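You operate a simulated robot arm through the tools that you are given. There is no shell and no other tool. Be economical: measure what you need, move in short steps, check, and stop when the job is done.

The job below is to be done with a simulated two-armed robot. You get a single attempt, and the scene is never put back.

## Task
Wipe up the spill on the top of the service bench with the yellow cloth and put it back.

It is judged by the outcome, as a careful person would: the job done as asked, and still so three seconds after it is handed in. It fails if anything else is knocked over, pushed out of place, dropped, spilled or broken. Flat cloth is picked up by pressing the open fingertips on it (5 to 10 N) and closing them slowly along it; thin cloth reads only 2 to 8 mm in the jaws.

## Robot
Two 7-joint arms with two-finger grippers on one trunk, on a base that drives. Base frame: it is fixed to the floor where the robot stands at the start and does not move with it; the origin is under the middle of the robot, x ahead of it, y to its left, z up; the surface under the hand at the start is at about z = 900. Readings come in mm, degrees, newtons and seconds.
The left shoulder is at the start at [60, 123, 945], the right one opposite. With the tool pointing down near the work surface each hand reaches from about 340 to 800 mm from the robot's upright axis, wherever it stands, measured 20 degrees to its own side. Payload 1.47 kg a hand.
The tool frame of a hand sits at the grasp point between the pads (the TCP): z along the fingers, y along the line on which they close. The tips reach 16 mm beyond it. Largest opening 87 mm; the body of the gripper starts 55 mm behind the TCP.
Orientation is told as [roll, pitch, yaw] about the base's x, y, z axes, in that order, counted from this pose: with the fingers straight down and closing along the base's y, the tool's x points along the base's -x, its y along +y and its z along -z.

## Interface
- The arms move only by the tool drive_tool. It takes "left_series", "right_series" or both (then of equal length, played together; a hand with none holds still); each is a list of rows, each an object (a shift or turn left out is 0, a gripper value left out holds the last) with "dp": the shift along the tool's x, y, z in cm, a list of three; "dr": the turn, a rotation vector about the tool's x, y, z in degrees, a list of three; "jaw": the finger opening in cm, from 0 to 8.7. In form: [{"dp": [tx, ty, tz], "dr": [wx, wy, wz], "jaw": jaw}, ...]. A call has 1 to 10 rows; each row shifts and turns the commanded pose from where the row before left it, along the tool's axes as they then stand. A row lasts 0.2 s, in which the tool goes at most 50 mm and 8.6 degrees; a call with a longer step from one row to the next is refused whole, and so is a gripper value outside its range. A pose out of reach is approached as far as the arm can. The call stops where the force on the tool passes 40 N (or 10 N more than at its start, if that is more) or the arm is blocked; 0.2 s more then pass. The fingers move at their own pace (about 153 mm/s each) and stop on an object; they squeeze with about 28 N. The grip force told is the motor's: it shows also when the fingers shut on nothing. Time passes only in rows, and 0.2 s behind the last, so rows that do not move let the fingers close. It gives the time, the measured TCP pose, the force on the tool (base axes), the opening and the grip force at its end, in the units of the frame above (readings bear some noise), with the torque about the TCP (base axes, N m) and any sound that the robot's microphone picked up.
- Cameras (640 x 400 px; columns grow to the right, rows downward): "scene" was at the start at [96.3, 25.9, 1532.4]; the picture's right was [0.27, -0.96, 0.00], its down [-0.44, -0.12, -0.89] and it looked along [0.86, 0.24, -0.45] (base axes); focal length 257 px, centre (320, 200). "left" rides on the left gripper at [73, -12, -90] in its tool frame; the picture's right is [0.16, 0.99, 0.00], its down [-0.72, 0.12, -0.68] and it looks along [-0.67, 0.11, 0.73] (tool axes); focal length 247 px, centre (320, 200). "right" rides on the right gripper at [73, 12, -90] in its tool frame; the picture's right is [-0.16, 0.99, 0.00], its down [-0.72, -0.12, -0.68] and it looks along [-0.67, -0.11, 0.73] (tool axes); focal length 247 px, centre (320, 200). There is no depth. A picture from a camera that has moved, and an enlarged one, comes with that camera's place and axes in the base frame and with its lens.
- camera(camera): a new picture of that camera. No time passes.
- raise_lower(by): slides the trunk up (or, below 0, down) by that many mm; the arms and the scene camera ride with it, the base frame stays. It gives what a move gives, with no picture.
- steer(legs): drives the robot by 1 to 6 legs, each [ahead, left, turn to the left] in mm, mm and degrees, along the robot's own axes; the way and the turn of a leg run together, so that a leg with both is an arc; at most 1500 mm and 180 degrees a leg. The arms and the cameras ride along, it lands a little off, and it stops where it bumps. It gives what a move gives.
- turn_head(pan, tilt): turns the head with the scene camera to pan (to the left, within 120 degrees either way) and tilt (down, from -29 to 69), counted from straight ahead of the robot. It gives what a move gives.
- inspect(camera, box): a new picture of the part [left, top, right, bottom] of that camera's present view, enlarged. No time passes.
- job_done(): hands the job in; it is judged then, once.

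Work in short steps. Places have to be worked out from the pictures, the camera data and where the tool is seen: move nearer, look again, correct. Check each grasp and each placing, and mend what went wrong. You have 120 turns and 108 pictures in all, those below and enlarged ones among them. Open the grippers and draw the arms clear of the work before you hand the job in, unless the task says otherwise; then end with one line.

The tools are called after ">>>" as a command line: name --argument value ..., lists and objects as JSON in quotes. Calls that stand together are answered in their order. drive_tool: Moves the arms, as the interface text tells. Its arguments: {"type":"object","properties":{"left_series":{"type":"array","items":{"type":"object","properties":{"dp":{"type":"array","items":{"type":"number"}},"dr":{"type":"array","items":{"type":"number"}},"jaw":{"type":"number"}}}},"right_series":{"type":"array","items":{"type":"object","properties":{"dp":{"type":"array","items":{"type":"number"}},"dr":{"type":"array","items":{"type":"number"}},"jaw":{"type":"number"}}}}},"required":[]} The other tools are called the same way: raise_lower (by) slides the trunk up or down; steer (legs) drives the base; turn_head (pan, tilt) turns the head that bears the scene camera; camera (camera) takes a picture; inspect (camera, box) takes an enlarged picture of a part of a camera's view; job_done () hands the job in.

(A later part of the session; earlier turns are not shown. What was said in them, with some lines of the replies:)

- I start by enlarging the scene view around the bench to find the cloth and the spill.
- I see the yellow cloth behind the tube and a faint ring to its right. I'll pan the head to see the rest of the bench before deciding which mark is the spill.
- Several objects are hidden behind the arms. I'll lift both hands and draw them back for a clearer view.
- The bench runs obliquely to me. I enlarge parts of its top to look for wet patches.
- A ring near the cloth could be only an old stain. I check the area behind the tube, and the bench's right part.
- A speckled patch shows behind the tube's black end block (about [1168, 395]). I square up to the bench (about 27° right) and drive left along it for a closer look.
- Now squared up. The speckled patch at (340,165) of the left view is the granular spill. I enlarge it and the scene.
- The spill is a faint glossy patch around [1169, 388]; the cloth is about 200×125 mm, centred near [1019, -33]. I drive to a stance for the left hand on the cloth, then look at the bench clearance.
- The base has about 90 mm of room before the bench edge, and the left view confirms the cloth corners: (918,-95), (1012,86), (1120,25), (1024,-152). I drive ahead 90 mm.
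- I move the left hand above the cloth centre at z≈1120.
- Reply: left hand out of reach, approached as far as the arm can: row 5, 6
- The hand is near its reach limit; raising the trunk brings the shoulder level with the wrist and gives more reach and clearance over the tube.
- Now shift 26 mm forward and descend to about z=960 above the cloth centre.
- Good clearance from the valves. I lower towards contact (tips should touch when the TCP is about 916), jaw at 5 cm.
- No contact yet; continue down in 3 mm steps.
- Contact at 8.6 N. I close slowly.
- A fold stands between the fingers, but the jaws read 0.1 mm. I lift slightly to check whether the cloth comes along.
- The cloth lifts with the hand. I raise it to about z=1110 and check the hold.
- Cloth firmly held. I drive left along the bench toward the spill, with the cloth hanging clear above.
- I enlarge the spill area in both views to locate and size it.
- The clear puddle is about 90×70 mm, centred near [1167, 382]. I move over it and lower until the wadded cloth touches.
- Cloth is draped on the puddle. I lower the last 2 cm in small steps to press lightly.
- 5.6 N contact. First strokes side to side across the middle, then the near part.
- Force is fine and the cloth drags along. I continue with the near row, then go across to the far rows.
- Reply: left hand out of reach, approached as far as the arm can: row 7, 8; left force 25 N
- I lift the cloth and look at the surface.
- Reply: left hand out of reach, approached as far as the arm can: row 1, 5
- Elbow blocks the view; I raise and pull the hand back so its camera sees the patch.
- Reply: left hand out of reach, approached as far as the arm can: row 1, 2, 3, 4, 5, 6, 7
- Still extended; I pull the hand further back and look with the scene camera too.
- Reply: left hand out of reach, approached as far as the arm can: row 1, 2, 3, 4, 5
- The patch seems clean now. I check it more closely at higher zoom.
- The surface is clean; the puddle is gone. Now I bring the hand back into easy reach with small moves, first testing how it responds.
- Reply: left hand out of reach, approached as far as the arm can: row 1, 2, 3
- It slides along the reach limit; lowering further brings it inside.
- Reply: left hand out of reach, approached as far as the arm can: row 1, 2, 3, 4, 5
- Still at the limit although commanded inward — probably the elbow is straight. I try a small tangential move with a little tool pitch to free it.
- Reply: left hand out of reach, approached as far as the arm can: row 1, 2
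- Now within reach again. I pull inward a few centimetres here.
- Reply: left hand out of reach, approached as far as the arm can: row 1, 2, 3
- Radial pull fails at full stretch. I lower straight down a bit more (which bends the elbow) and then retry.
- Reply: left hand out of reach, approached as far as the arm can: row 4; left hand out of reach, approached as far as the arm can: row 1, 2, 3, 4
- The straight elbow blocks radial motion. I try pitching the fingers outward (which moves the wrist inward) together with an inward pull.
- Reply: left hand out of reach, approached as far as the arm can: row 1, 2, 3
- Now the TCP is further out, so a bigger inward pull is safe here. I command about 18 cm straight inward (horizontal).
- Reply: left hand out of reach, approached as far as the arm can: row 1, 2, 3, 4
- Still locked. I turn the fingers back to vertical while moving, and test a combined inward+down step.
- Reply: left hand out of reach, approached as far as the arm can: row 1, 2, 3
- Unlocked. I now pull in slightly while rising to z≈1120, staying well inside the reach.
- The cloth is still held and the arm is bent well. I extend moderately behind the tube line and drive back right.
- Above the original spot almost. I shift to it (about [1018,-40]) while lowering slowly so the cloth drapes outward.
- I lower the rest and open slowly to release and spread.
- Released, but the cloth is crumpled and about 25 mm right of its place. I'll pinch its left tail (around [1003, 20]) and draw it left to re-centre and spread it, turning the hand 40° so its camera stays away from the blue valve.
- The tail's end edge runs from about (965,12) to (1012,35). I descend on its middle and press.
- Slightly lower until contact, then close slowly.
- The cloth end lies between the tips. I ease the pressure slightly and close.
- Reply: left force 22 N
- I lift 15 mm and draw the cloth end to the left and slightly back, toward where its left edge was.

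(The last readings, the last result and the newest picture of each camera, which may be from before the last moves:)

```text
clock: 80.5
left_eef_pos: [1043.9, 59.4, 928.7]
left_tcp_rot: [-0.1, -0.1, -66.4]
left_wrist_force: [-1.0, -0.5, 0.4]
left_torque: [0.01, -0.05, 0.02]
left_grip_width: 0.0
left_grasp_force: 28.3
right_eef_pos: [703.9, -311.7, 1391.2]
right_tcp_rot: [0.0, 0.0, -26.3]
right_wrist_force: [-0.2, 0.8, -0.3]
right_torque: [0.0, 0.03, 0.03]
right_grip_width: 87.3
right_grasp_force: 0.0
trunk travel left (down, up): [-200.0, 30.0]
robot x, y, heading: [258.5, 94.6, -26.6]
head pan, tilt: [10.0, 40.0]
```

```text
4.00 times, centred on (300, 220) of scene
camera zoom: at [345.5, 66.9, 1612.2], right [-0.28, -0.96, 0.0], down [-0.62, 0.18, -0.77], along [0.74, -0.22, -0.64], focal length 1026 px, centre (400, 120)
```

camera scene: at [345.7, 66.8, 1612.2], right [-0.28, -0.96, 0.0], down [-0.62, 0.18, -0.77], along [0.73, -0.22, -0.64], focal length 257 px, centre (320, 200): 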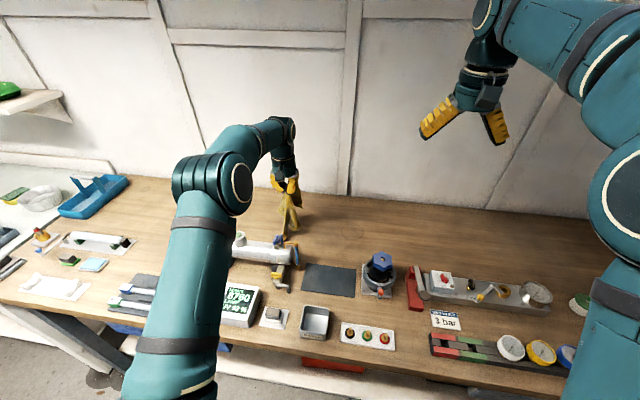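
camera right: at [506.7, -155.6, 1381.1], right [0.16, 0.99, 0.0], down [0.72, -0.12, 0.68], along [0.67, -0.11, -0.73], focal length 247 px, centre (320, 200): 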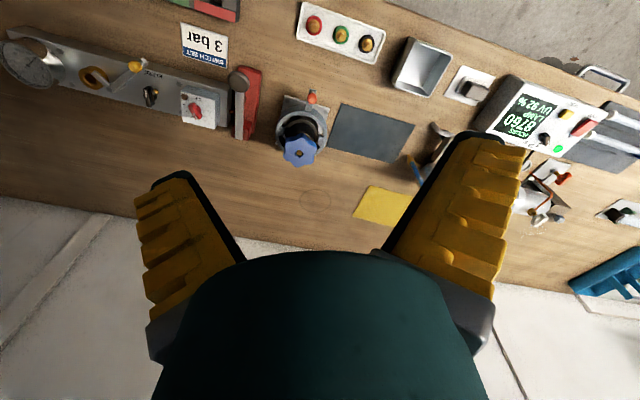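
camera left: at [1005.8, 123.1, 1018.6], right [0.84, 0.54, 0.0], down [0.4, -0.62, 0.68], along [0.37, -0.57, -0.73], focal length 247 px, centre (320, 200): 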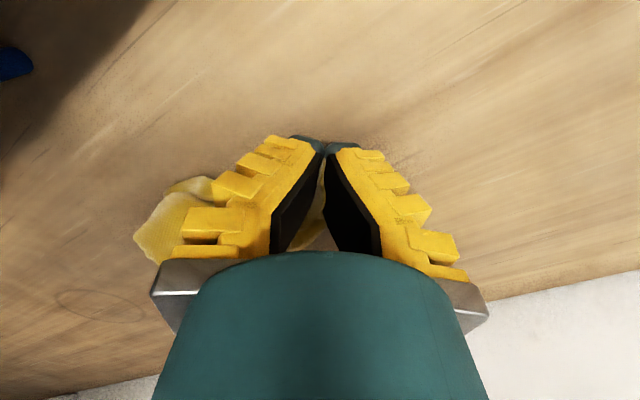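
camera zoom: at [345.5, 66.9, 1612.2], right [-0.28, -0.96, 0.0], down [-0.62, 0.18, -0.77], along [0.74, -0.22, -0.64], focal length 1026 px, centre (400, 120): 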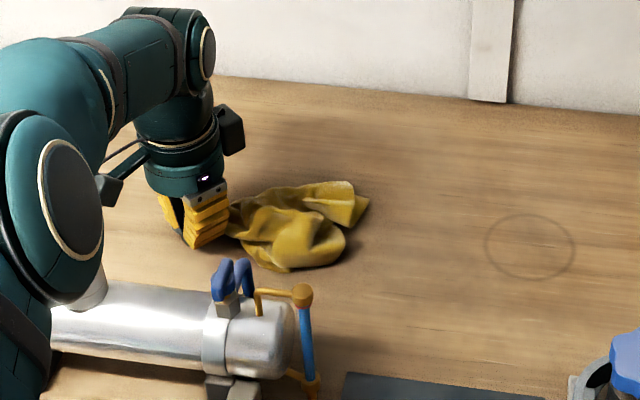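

The cloth followed and stretched out; its middle is now about [1037, -34]. I lay this end down, release and rise.

>>> drive_tool --left_series '[{"dp": [0, 0, 0.9]}, {"jaw": 1}, {"jaw": 2.5}, {"jaw": 4}, {"dp": [0, 0, -1]}, {"dp": [0, 0, -3]}, {"dp": [0, 0, -4]}, {"dp": [1, 0, -4]}, {"dp": [3, 0, -1]}, {"dp": [3, 0, 0]}]'

>>> camera --camera "left"

>>> inspect --camera "scene" --box '[220, 170, 380, 270]'

```text
clock: 82.7
left_eef_pos: [1014.8, 125.2, 1051.5]
left_tcp_rot: [0.0, 0.0, -66.4]
left_wrist_force: [0.6, -0.2, -1.0]
left_torque: [-0.01, 0.03, -0.02]
left_grip_width: 45.9
left_grasp_force: 4.0
right_eef_pos: [702.0, -312.2, 1391.4]
right_tcp_rot: [0.0, 0.1, -26.4]
right_wrist_force: [-0.4, 0.5, -0.1]
right_torque: [-0.02, -0.01, 0.01]
right_grip_width: 86.9
right_grasp_force: 0.0
trunk travel left (down, up): [-200.0, 30.0]
robot x, y, heading: [253.6, 92.9, -26.5]
head pan, tilt: [10.0, 40.0]
```

```text
43 pictures are left
camera left: at [976.7, 187.3, 1141.4], right [0.84, 0.54, 0.0], down [0.4, -0.62, 0.68], along [0.37, -0.57, -0.73], focal length 247 px, centre (320, 200)
```

left: 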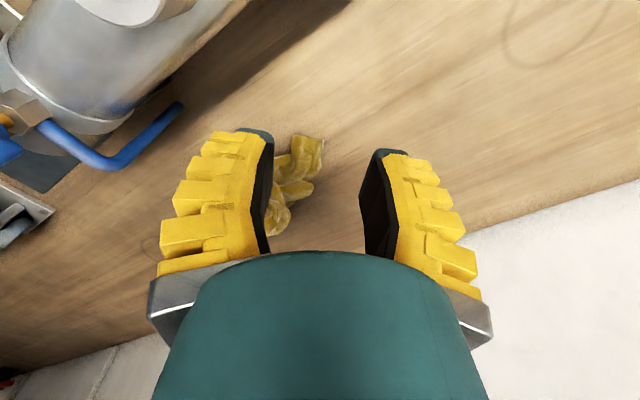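

```text
4.00 times, centred on (300, 220) of scene
camera zoom: at [345.4, 67.7, 1612.3], right [-0.28, -0.96, 0.0], down [-0.62, 0.18, -0.77], along [0.74, -0.22, -0.64], focal length 1026 px, centre (400, 120)
```

zoom: 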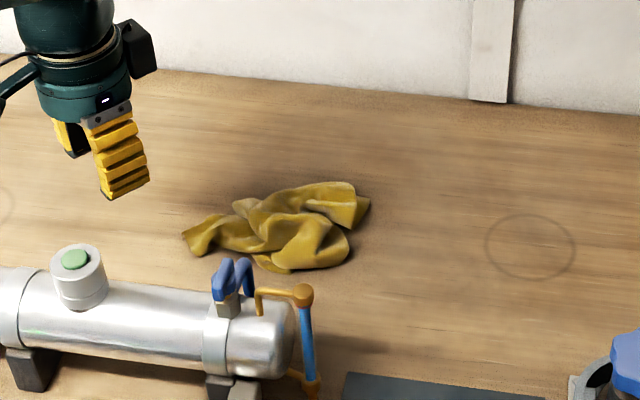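

The cloth is now laid over nearly its full length, in its place, though rumpled. I'll do one more gentle pull of the front lobe toward the front; first rotating the hand a further 40° so its camera stays clear of the valves.

>>> drive_tool --left_series '[{"dr": [0, 0, 8], "jaw": 5}, {"dr": [0, 0, 8]}, {"dr": [0, 0, 8]}, {"dr": [0, 0, 8]}, {"dr": [0, 0, 8]}, {"dp": [0, 0, 0]}]'

>>> camera --camera "left"

```text
clock: 84.1
left_eef_pos: [1015.8, 124.8, 1049.8]
left_tcp_rot: [0.0, 0.1, -106.5]
left_wrist_force: [-0.2, 0.4, -0.9]
left_torque: [0.0, 0.02, 0.03]
left_grip_width: 55.2
left_grasp_force: 4.1
right_eef_pos: [701.5, -312.6, 1391.3]
right_tcp_rot: [0.0, 0.0, -26.3]
right_wrist_force: [0.1, -1.0, 0.2]
right_torque: [-0.03, -0.01, 0.05]
right_grip_width: 87.0
right_grasp_force: 0.0
trunk travel left (down, up): [-200.0, 30.0]
robot x, y, heading: [255.7, 93.3, -26.5]
head pan, tilt: [10.0, 40.0]
```

```text
41 pictures are left
camera left: at [1026.4, 198.5, 1139.2], right [0.99, -0.13, 0.0], down [-0.09, -0.73, 0.68], along [-0.09, -0.67, -0.73], focal length 247 px, centre (320, 200)
```

left: 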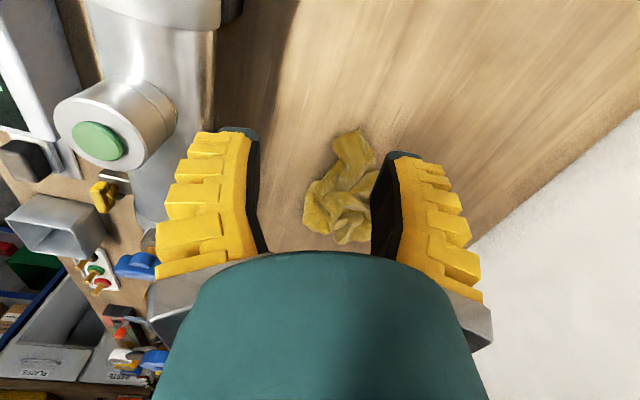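

From this angle the cloth spans (967,-61)–(1025,74)–(1068,33)–(1016,-122): well centred on its old place. I pull its front-right corner a bit toward the old corner (918,-95); first move over it.

>>> drive_tool --left_series '[{"dp": [-3.8, 0.3, 0]}, {"dp": [-3.8, 0.3, 0]}, {"dp": [-3.8, 0.3, 0]}, {"dp": [-3.8, 0.3, 0]}, {"dp": [-3.6, 0.3, 0]}, {"dp": [0, 0, 4]}, {"dp": [0, 0, 4]}, {"dp": [0, 0, 0]}]'

>>> camera --camera "left"

>>> inspect --camera "scene" --box '[220, 170, 380, 270]'

```text
clock: 85.9
left_eef_pos: [978.2, -60.8, 971.8]
left_tcp_rot: [0.0, 0.0, -106.3]
left_wrist_force: [0.0, -0.8, -0.7]
left_torque: [0.05, 0.0, 0.05]
left_grip_width: 55.6
left_grasp_force: 3.7
right_eef_pos: [701.7, -312.9, 1391.8]
right_tcp_rot: [0.0, 0.1, -26.3]
right_wrist_force: [0.4, 0.2, 0.0]
right_torque: [0.06, 0.0, -0.03]
right_grip_width: 87.1
right_grasp_force: 0.1
trunk travel left (down, up): [-200.0, 30.0]
robot x, y, heading: [257.1, 90.9, -26.1]
head pan, tilt: [10.0, 40.0]
```

```text
40 pictures are left
camera left: at [988.1, 13.0, 1059.6], right [0.99, -0.13, 0.0], down [-0.09, -0.73, 0.68], along [-0.09, -0.68, -0.73], focal length 247 px, centre (320, 200)
```

left: 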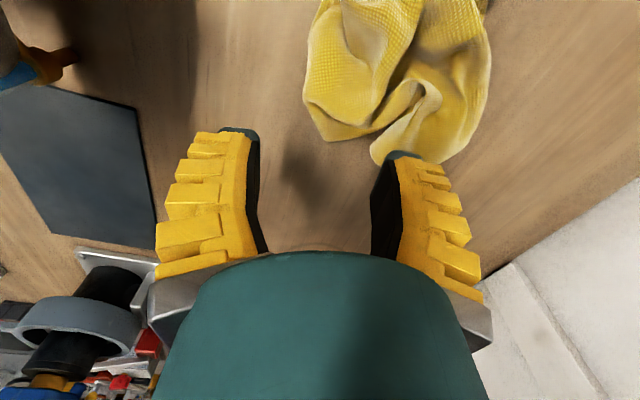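

```text
4.00 times, centred on (300, 220) of scene
camera zoom: at [345.3, 67.4, 1612.3], right [-0.28, -0.96, 0.0], down [-0.62, 0.18, -0.77], along [0.74, -0.22, -0.64], focal length 1026 px, centre (400, 120)
```

zoom: 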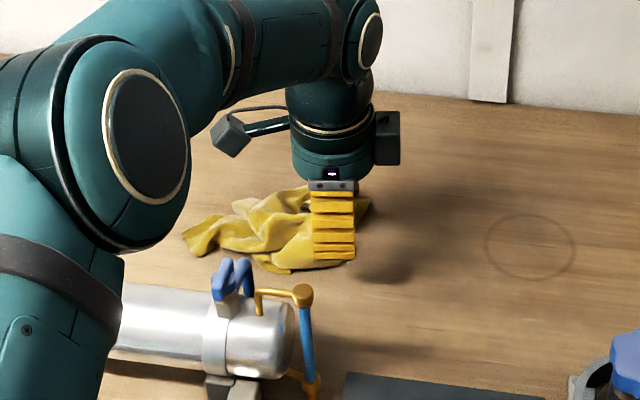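

The lobe lies just under the fingers; I shift 6 mm and descend to contact.

>>> drive_tool --left_series '[{"dp": [0, 0.6, 2]}, {"dp": [0, 0, 1.8]}, {"dp": [0, 0, 1]}, {"dp": [0, 0, 0.5]}, {"dp": [0, 0, 0.3]}, {"dp": [0, 0, 0]}]'

>>> camera --camera "left"

```text
clock: 87.3
left_eef_pos: [983.6, -62.8, 916.4]
left_tcp_rot: [0.3, 0.0, -106.4]
left_wrist_force: [-0.1, 0.1, 15.8]
left_torque: [-0.07, -0.56, -0.04]
left_grip_width: 59.3
left_grasp_force: 5.7
right_eef_pos: [700.6, -311.7, 1390.8]
right_tcp_rot: [0.0, -0.1, -26.3]
right_wrist_force: [0.6, 0.0, 0.8]
right_torque: [0.03, 0.01, 0.01]
right_grip_width: 87.3
right_grasp_force: 0.0
trunk travel left (down, up): [-200.0, 30.0]
robot x, y, heading: [259.5, 94.6, -26.5]
head pan, tilt: [10.0, 40.0]
```

```text
38 pictures are left
camera left: at [992.8, 13.0, 1005.4], right [0.99, -0.13, 0.0], down [-0.1, -0.73, 0.68], along [-0.08, -0.68, -0.73], focal length 247 px, centre (320, 200)
```

left: 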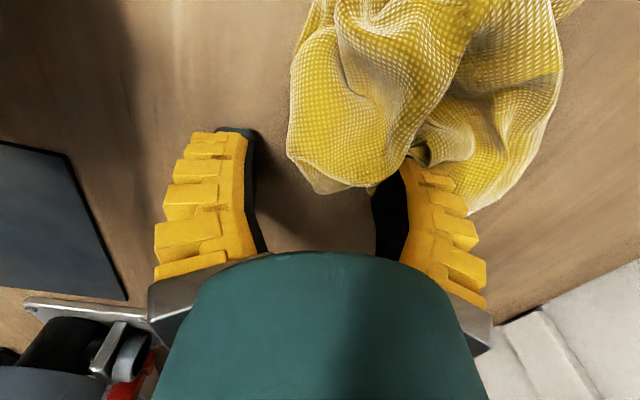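

Left finger is on the bench, right finger on cloth, with the lobe between them. I ease 1 mm and close slowly.

>>> drive_tool --left_series '[{"dp": [0, 0, -0.1], "jaw": 4.6}, {"jaw": 3.8}, {"jaw": 3.0}, {"jaw": 2.3}, {"jaw": 1.6}, {"jaw": 0.9}, {"jaw": 0.4}, {"jaw": 0}, {"jaw": 0}]'

>>> camera --camera "left"

```text
clock: 89.3
left_eef_pos: [980.0, -62.9, 916.2]
left_tcp_rot: [0.1, -0.1, -106.5]
left_wrist_force: [-2.7, 1.7, 15.1]
left_torque: [0.11, -0.17, 0.02]
left_grip_width: 0.0
left_grasp_force: 27.7
right_eef_pos: [700.0, -312.6, 1391.8]
right_tcp_rot: [0.0, -0.1, -26.3]
right_wrist_force: [-0.2, 0.0, 0.7]
right_torque: [0.03, 0.01, 0.0]
right_grip_width: 87.0
right_grasp_force: 0.0
trunk travel left (down, up): [-200.0, 30.0]
robot x, y, heading: [258.0, 95.2, -26.4]
head pan, tilt: [10.0, 40.0]
```

```text
37 pictures are left
camera left: at [992.0, 13.4, 1005.0], right [0.99, -0.13, 0.0], down [-0.09, -0.73, 0.68], along [-0.09, -0.67, -0.73], focal length 247 px, centre (320, 200)
```

left: 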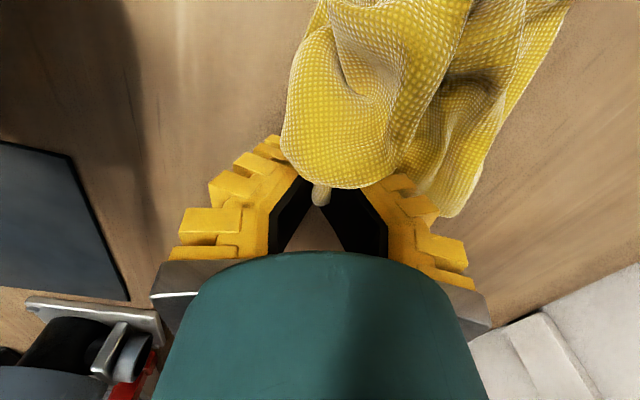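

A small pinch is held; I lift 1 cm and pull toward the front right.

>>> drive_tool --left_series '[{"dp": [0, 0, -0.6]}, {"dp": [-0.5, -0.3, -0.5]}, {"dp": [-1, -0.7, 0]}, {"dp": [-1, -0.7, 0]}, {"dp": [-1, -0.7, 0]}, {"dp": [-1, -0.7, 0]}, {"dp": [0, 0, 0]}]'

>>> camera --camera "left"

>>> inspect --camera "scene" --box '[220, 170, 380, 270]'

```text
clock: 90.9
left_eef_pos: [940.8, -95.6, 927.0]
left_tcp_rot: [0.0, 0.1, -106.4]
left_wrist_force: [1.2, -0.3, -0.3]
left_torque: [0.04, -0.01, -0.03]
left_grip_width: 0.1
left_grasp_force: 28.3
right_eef_pos: [702.1, -311.6, 1391.2]
right_tcp_rot: [-0.1, 0.0, -26.3]
right_wrist_force: [0.0, 1.3, -0.6]
right_torque: [0.02, -0.02, 0.0]
right_grip_width: 87.0
right_grasp_force: 0.0
trunk travel left (down, up): [-200.0, 30.0]
robot x, y, heading: [256.3, 87.7, -26.5]
head pan, tilt: [10.0, 40.0]
```

```text
36 pictures are left
camera left: at [950.4, -21.5, 1015.3], right [0.99, -0.13, 0.0], down [-0.09, -0.73, 0.68], along [-0.09, -0.67, -0.73], focal length 247 px, centre (320, 200)
```

left: 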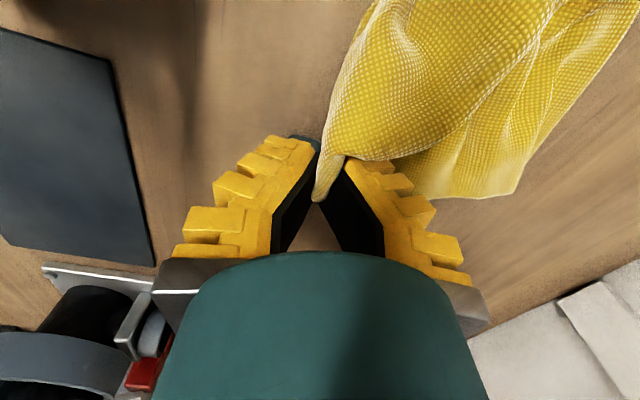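

```text
4.00 times, centred on (300, 220) of scene
camera zoom: at [345.9, 67.1, 1612.2], right [-0.28, -0.96, 0.0], down [-0.62, 0.18, -0.77], along [0.73, -0.22, -0.64], focal length 1026 px, centre (400, 120)
```

zoom: 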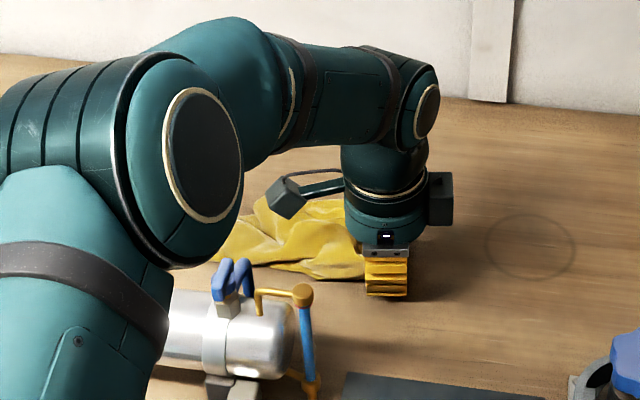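

It unfolded a lot. I lay it down, release and lift away.

>>> drive_tool --left_series '[{"dp": [0, 0, 0.8]}, {"jaw": 1}, {"jaw": 2.5}, {"jaw": 4}, {"dp": [0, 0, -1]}, {"dp": [0, 0, -3]}, {"dp": [0, 0, -4]}, {"dp": [0, 0, -4]}, {"dp": [0, 0, -4]}, {"dp": [0, 0, 0]}]'

>>> drive_tool --left_series '[{"dp": [3, -1, -1]}, {"dp": [4, -1, 0]}, {"dp": [4, -1, 0]}, {"dp": [4, -1, 0]}, {"dp": [4, -1, 0]}, {"dp": [0, 0, 0]}]'

>>> camera --camera "left"

>>> inspect --camera "scene" --box '[220, 170, 380, 270]'

```text
clock: 93.1
left_eef_pos: [939.3, -95.8, 1078.7]
left_tcp_rot: [0.0, 0.0, -106.5]
left_wrist_force: [0.5, 0.4, 0.2]
left_torque: [0.01, 0.02, 0.01]
left_grip_width: 45.7
left_grasp_force: 4.6
right_eef_pos: [701.5, -313.3, 1389.8]
right_tcp_rot: [0.0, 0.0, -26.3]
right_wrist_force: [-1.0, 0.1, 0.7]
right_torque: [0.02, -0.01, -0.03]
right_grip_width: 86.8
right_grasp_force: 0.0
trunk travel left (down, up): [-200.0, 30.0]
robot x, y, heading: [260.4, 91.4, -26.5]
head pan, tilt: [10.0, 40.0]
```

```text
clock: 94.5
left_eef_pos: [943.9, 96.2, 1087.6]
left_tcp_rot: [0.0, 0.0, -106.3]
left_wrist_force: [0.2, -0.6, 0.1]
left_torque: [0.01, 0.02, 0.01]
left_grip_width: 45.7
left_grasp_force: 3.7
right_eef_pos: [701.9, -314.2, 1391.7]
right_tcp_rot: [0.1, -0.1, -26.2]
right_wrist_force: [-0.6, -1.3, -0.1]
right_torque: [-0.01, 0.01, 0.0]
right_grip_width: 86.9
right_grasp_force: 0.0
trunk travel left (down, up): [-200.0, 30.0]
robot x, y, heading: [257.1, 93.3, -26.6]
head pan, tilt: [10.0, 40.0]
```

```text
34 pictures are left
camera left: at [955.8, 171.0, 1177.2], right [0.99, -0.13, 0.0], down [-0.09, -0.73, 0.68], along [-0.09, -0.67, -0.73], focal length 247 px, centre (320, 200)
```

left: 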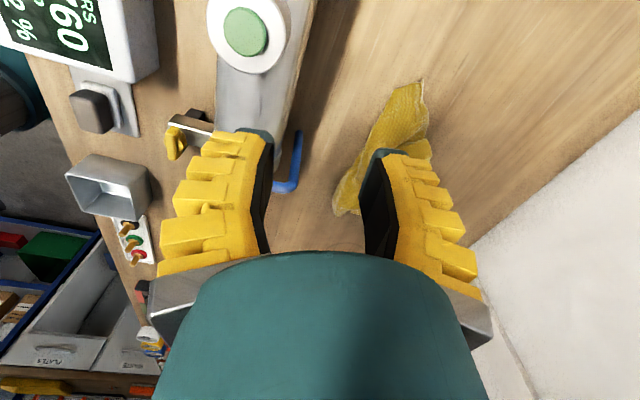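

```text
4.00 times, centred on (300, 220) of scene
camera zoom: at [345.8, 66.0, 1612.2], right [-0.28, -0.96, 0.0], down [-0.62, 0.18, -0.77], along [0.73, -0.22, -0.64], focal length 1026 px, centre (400, 120)
```

zoom: 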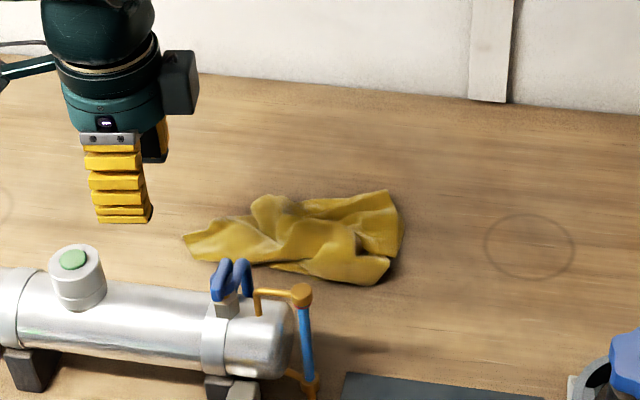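

The cloth lies nearly flat on its original spot (corners within a few cm). Now I raise the left hand, turn it back and withdraw it.

>>> drive_tool --left_series '[{"dp": [0, -2, -3]}, {"dp": [0, -3, -3]}, {"dp": [0, -3, -3]}, {"dp": [0, -4, -2]}, {"dp": [0, -4, 0]}, {"dr": [0, 0, -8]}, {"dr": [0, 0, -8]}, {"dr": [0, 0, -8]}, {"dr": [0, 0, -8]}, {"dr": [0, 0, -8]}]'

>>> drive_tool --left_series '[{"dr": [0, 0, -8]}, {"dr": [0, 0, -8]}, {"dr": [0, 0, -8]}, {"dr": [0, 0, -8]}, {"dr": [0, 0, -8]}, {"dp": [3, 2, -2], "jaw": 8.5}, {"dp": [3, 2, -2]}, {"dp": [0, 0, 0]}]'

>>> steer --legs '[[-100, 0, 0], [0, 300, 0]]'

>>> camera --camera "scene"

>>> camera --camera "left"

```text
clock: 96.7
left_eef_pos: [793.1, 145.0, 1197.9]
left_tcp_rot: [0.0, 0.0, -66.3]
left_wrist_force: [0.6, 0.0, -0.5]
left_torque: [0.02, -0.03, 0.03]
left_grip_width: 46.0
left_grasp_force: 3.9
right_eef_pos: [702.2, -313.5, 1390.9]
right_tcp_rot: [0.0, 0.0, -26.3]
right_wrist_force: [0.4, 0.1, 1.0]
right_torque: [-0.01, -0.03, -0.02]
right_grip_width: 87.0
right_grasp_force: 0.2
trunk travel left (down, up): [-200.0, 30.0]
robot x, y, heading: [255.3, 97.5, -26.8]
head pan, tilt: [10.0, 40.0]
```

```text
clock: 98.5
left_eef_pos: [758.1, 206.8, 1237.2]
left_tcp_rot: [0.0, 0.0, -26.4]
left_wrist_force: [0.5, 0.6, 0.0]
left_torque: [-0.02, -0.05, -0.03]
left_grip_width: 85.5
left_grasp_force: 0.2
right_eef_pos: [702.2, -313.1, 1390.8]
right_tcp_rot: [0.0, 0.0, -26.2]
right_wrist_force: [-0.4, 0.3, 0.9]
right_torque: [0.02, 0.01, 0.02]
right_grip_width: 87.1
right_grasp_force: 0.1
trunk travel left (down, up): [-200.0, 30.0]
robot x, y, heading: [258.7, 93.8, -26.4]
head pan, tilt: [10.0, 40.0]
```

```text
clock: 102.5
left_eef_pos: [802.5, 519.9, 1237.9]
left_tcp_rot: [0.0, 0.0, -26.5]
left_wrist_force: [0.0, -0.8, -0.1]
left_torque: [-0.02, -0.04, -0.02]
left_grip_width: 85.4
left_grasp_force: 0.0
right_eef_pos: [743.7, 0.2, 1390.7]
right_tcp_rot: [0.0, 0.0, -26.5]
right_wrist_force: [0.7, 0.1, -0.1]
right_torque: [-0.01, 0.01, -0.04]
right_grip_width: 86.8
right_grasp_force: 0.0
trunk travel left (down, up): [-200.0, 30.0]
robot x, y, heading: [301.8, 408.5, -26.3]
head pan, tilt: [10.0, 40.0]
```

```text
32 pictures are left
camera scene: at [389.2, 381.3, 1612.2], right [-0.28, -0.96, 0.0], down [-0.62, 0.18, -0.77], along [0.73, -0.22, -0.64], focal length 257 px, centre (320, 200)
```

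scene: 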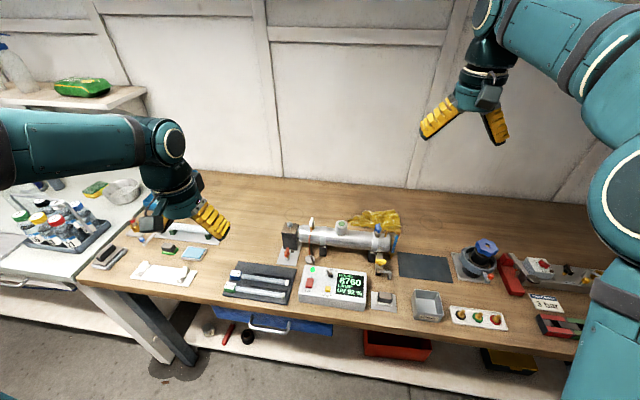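

```text
31 pictures are left
camera left: at [732.5, 543.4, 1327.0], right [0.3, 0.95, 0.0], down [0.7, -0.22, 0.68], along [0.65, -0.2, -0.73], focal length 247 px, centre (320, 200)
```

left: 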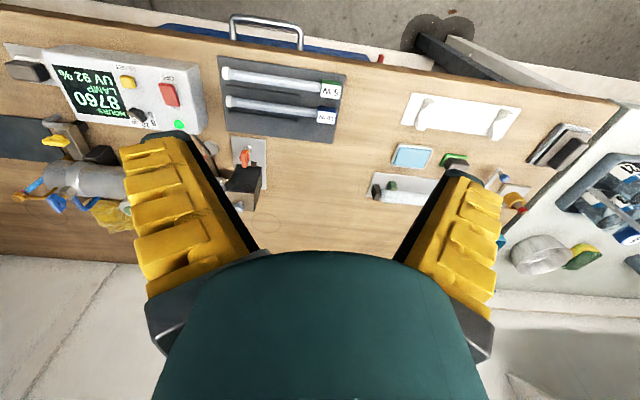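

I enlarge the wiped area in both views for a final check.

>>> inspect --camera "scene" --box '[190, 170, 310, 250]'

>>> inspect --camera "left" --box '[230, 160, 400, 260]'

>>> inspect --camera "scene" --box '[260, 180, 460, 310]'

```text
5.00 times, centred on (250, 210) of scene
camera zoom: at [389.2, 381.3, 1612.2], right [-0.28, -0.96, 0.0], down [-0.62, 0.18, -0.77], along [0.73, -0.22, -0.64], focal length 1283 px, centre (670, 150)
```

zoom: 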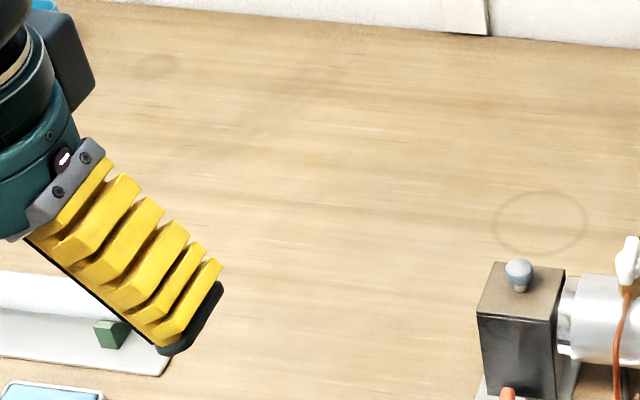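

```text
3.76 times, centred on (315, 210) of left
camera zoom: at [732.5, 543.4, 1327.0], right [0.3, 0.95, 0.0], down [0.7, -0.22, 0.68], along [0.65, -0.2, -0.73], focal length 930 px, centre (339, 162)
```

zoom: 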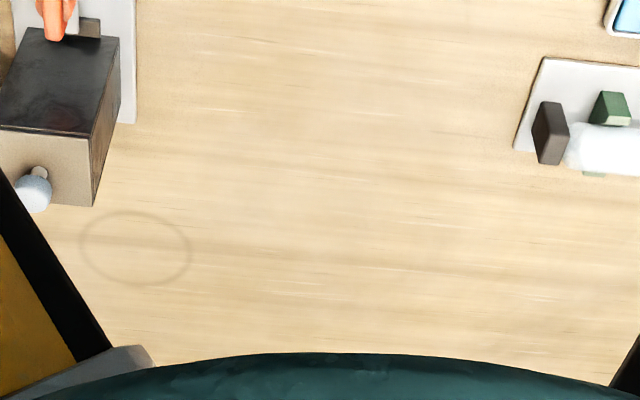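

```text
3.08 times, centred on (360, 245) of scene
camera zoom: at [389.2, 381.3, 1612.2], right [-0.28, -0.96, 0.0], down [-0.62, 0.18, -0.77], along [0.73, -0.22, -0.64], focal length 789 px, centre (197, 62)
```

zoom: 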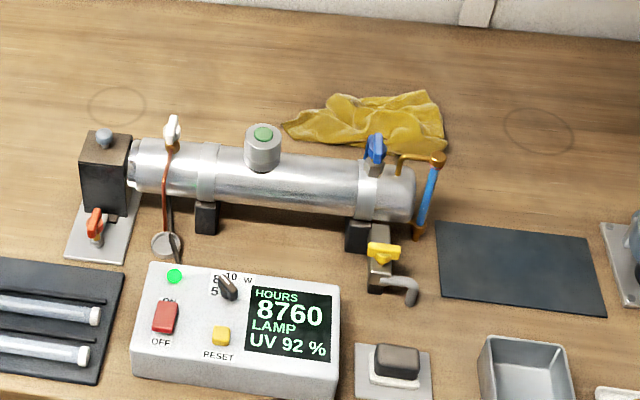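

The wiped area is clean, the cloth is back in its place, nothing else has moved, and both grippers are open and clear of the work. I hand the job in.

>>> job_done

```text
The job is handed in.
```

I wiped up the spill on the service bench and put the yellow cloth back in its original spot, slightly rumpled but nearly flat; nothing else on the bench was moved.
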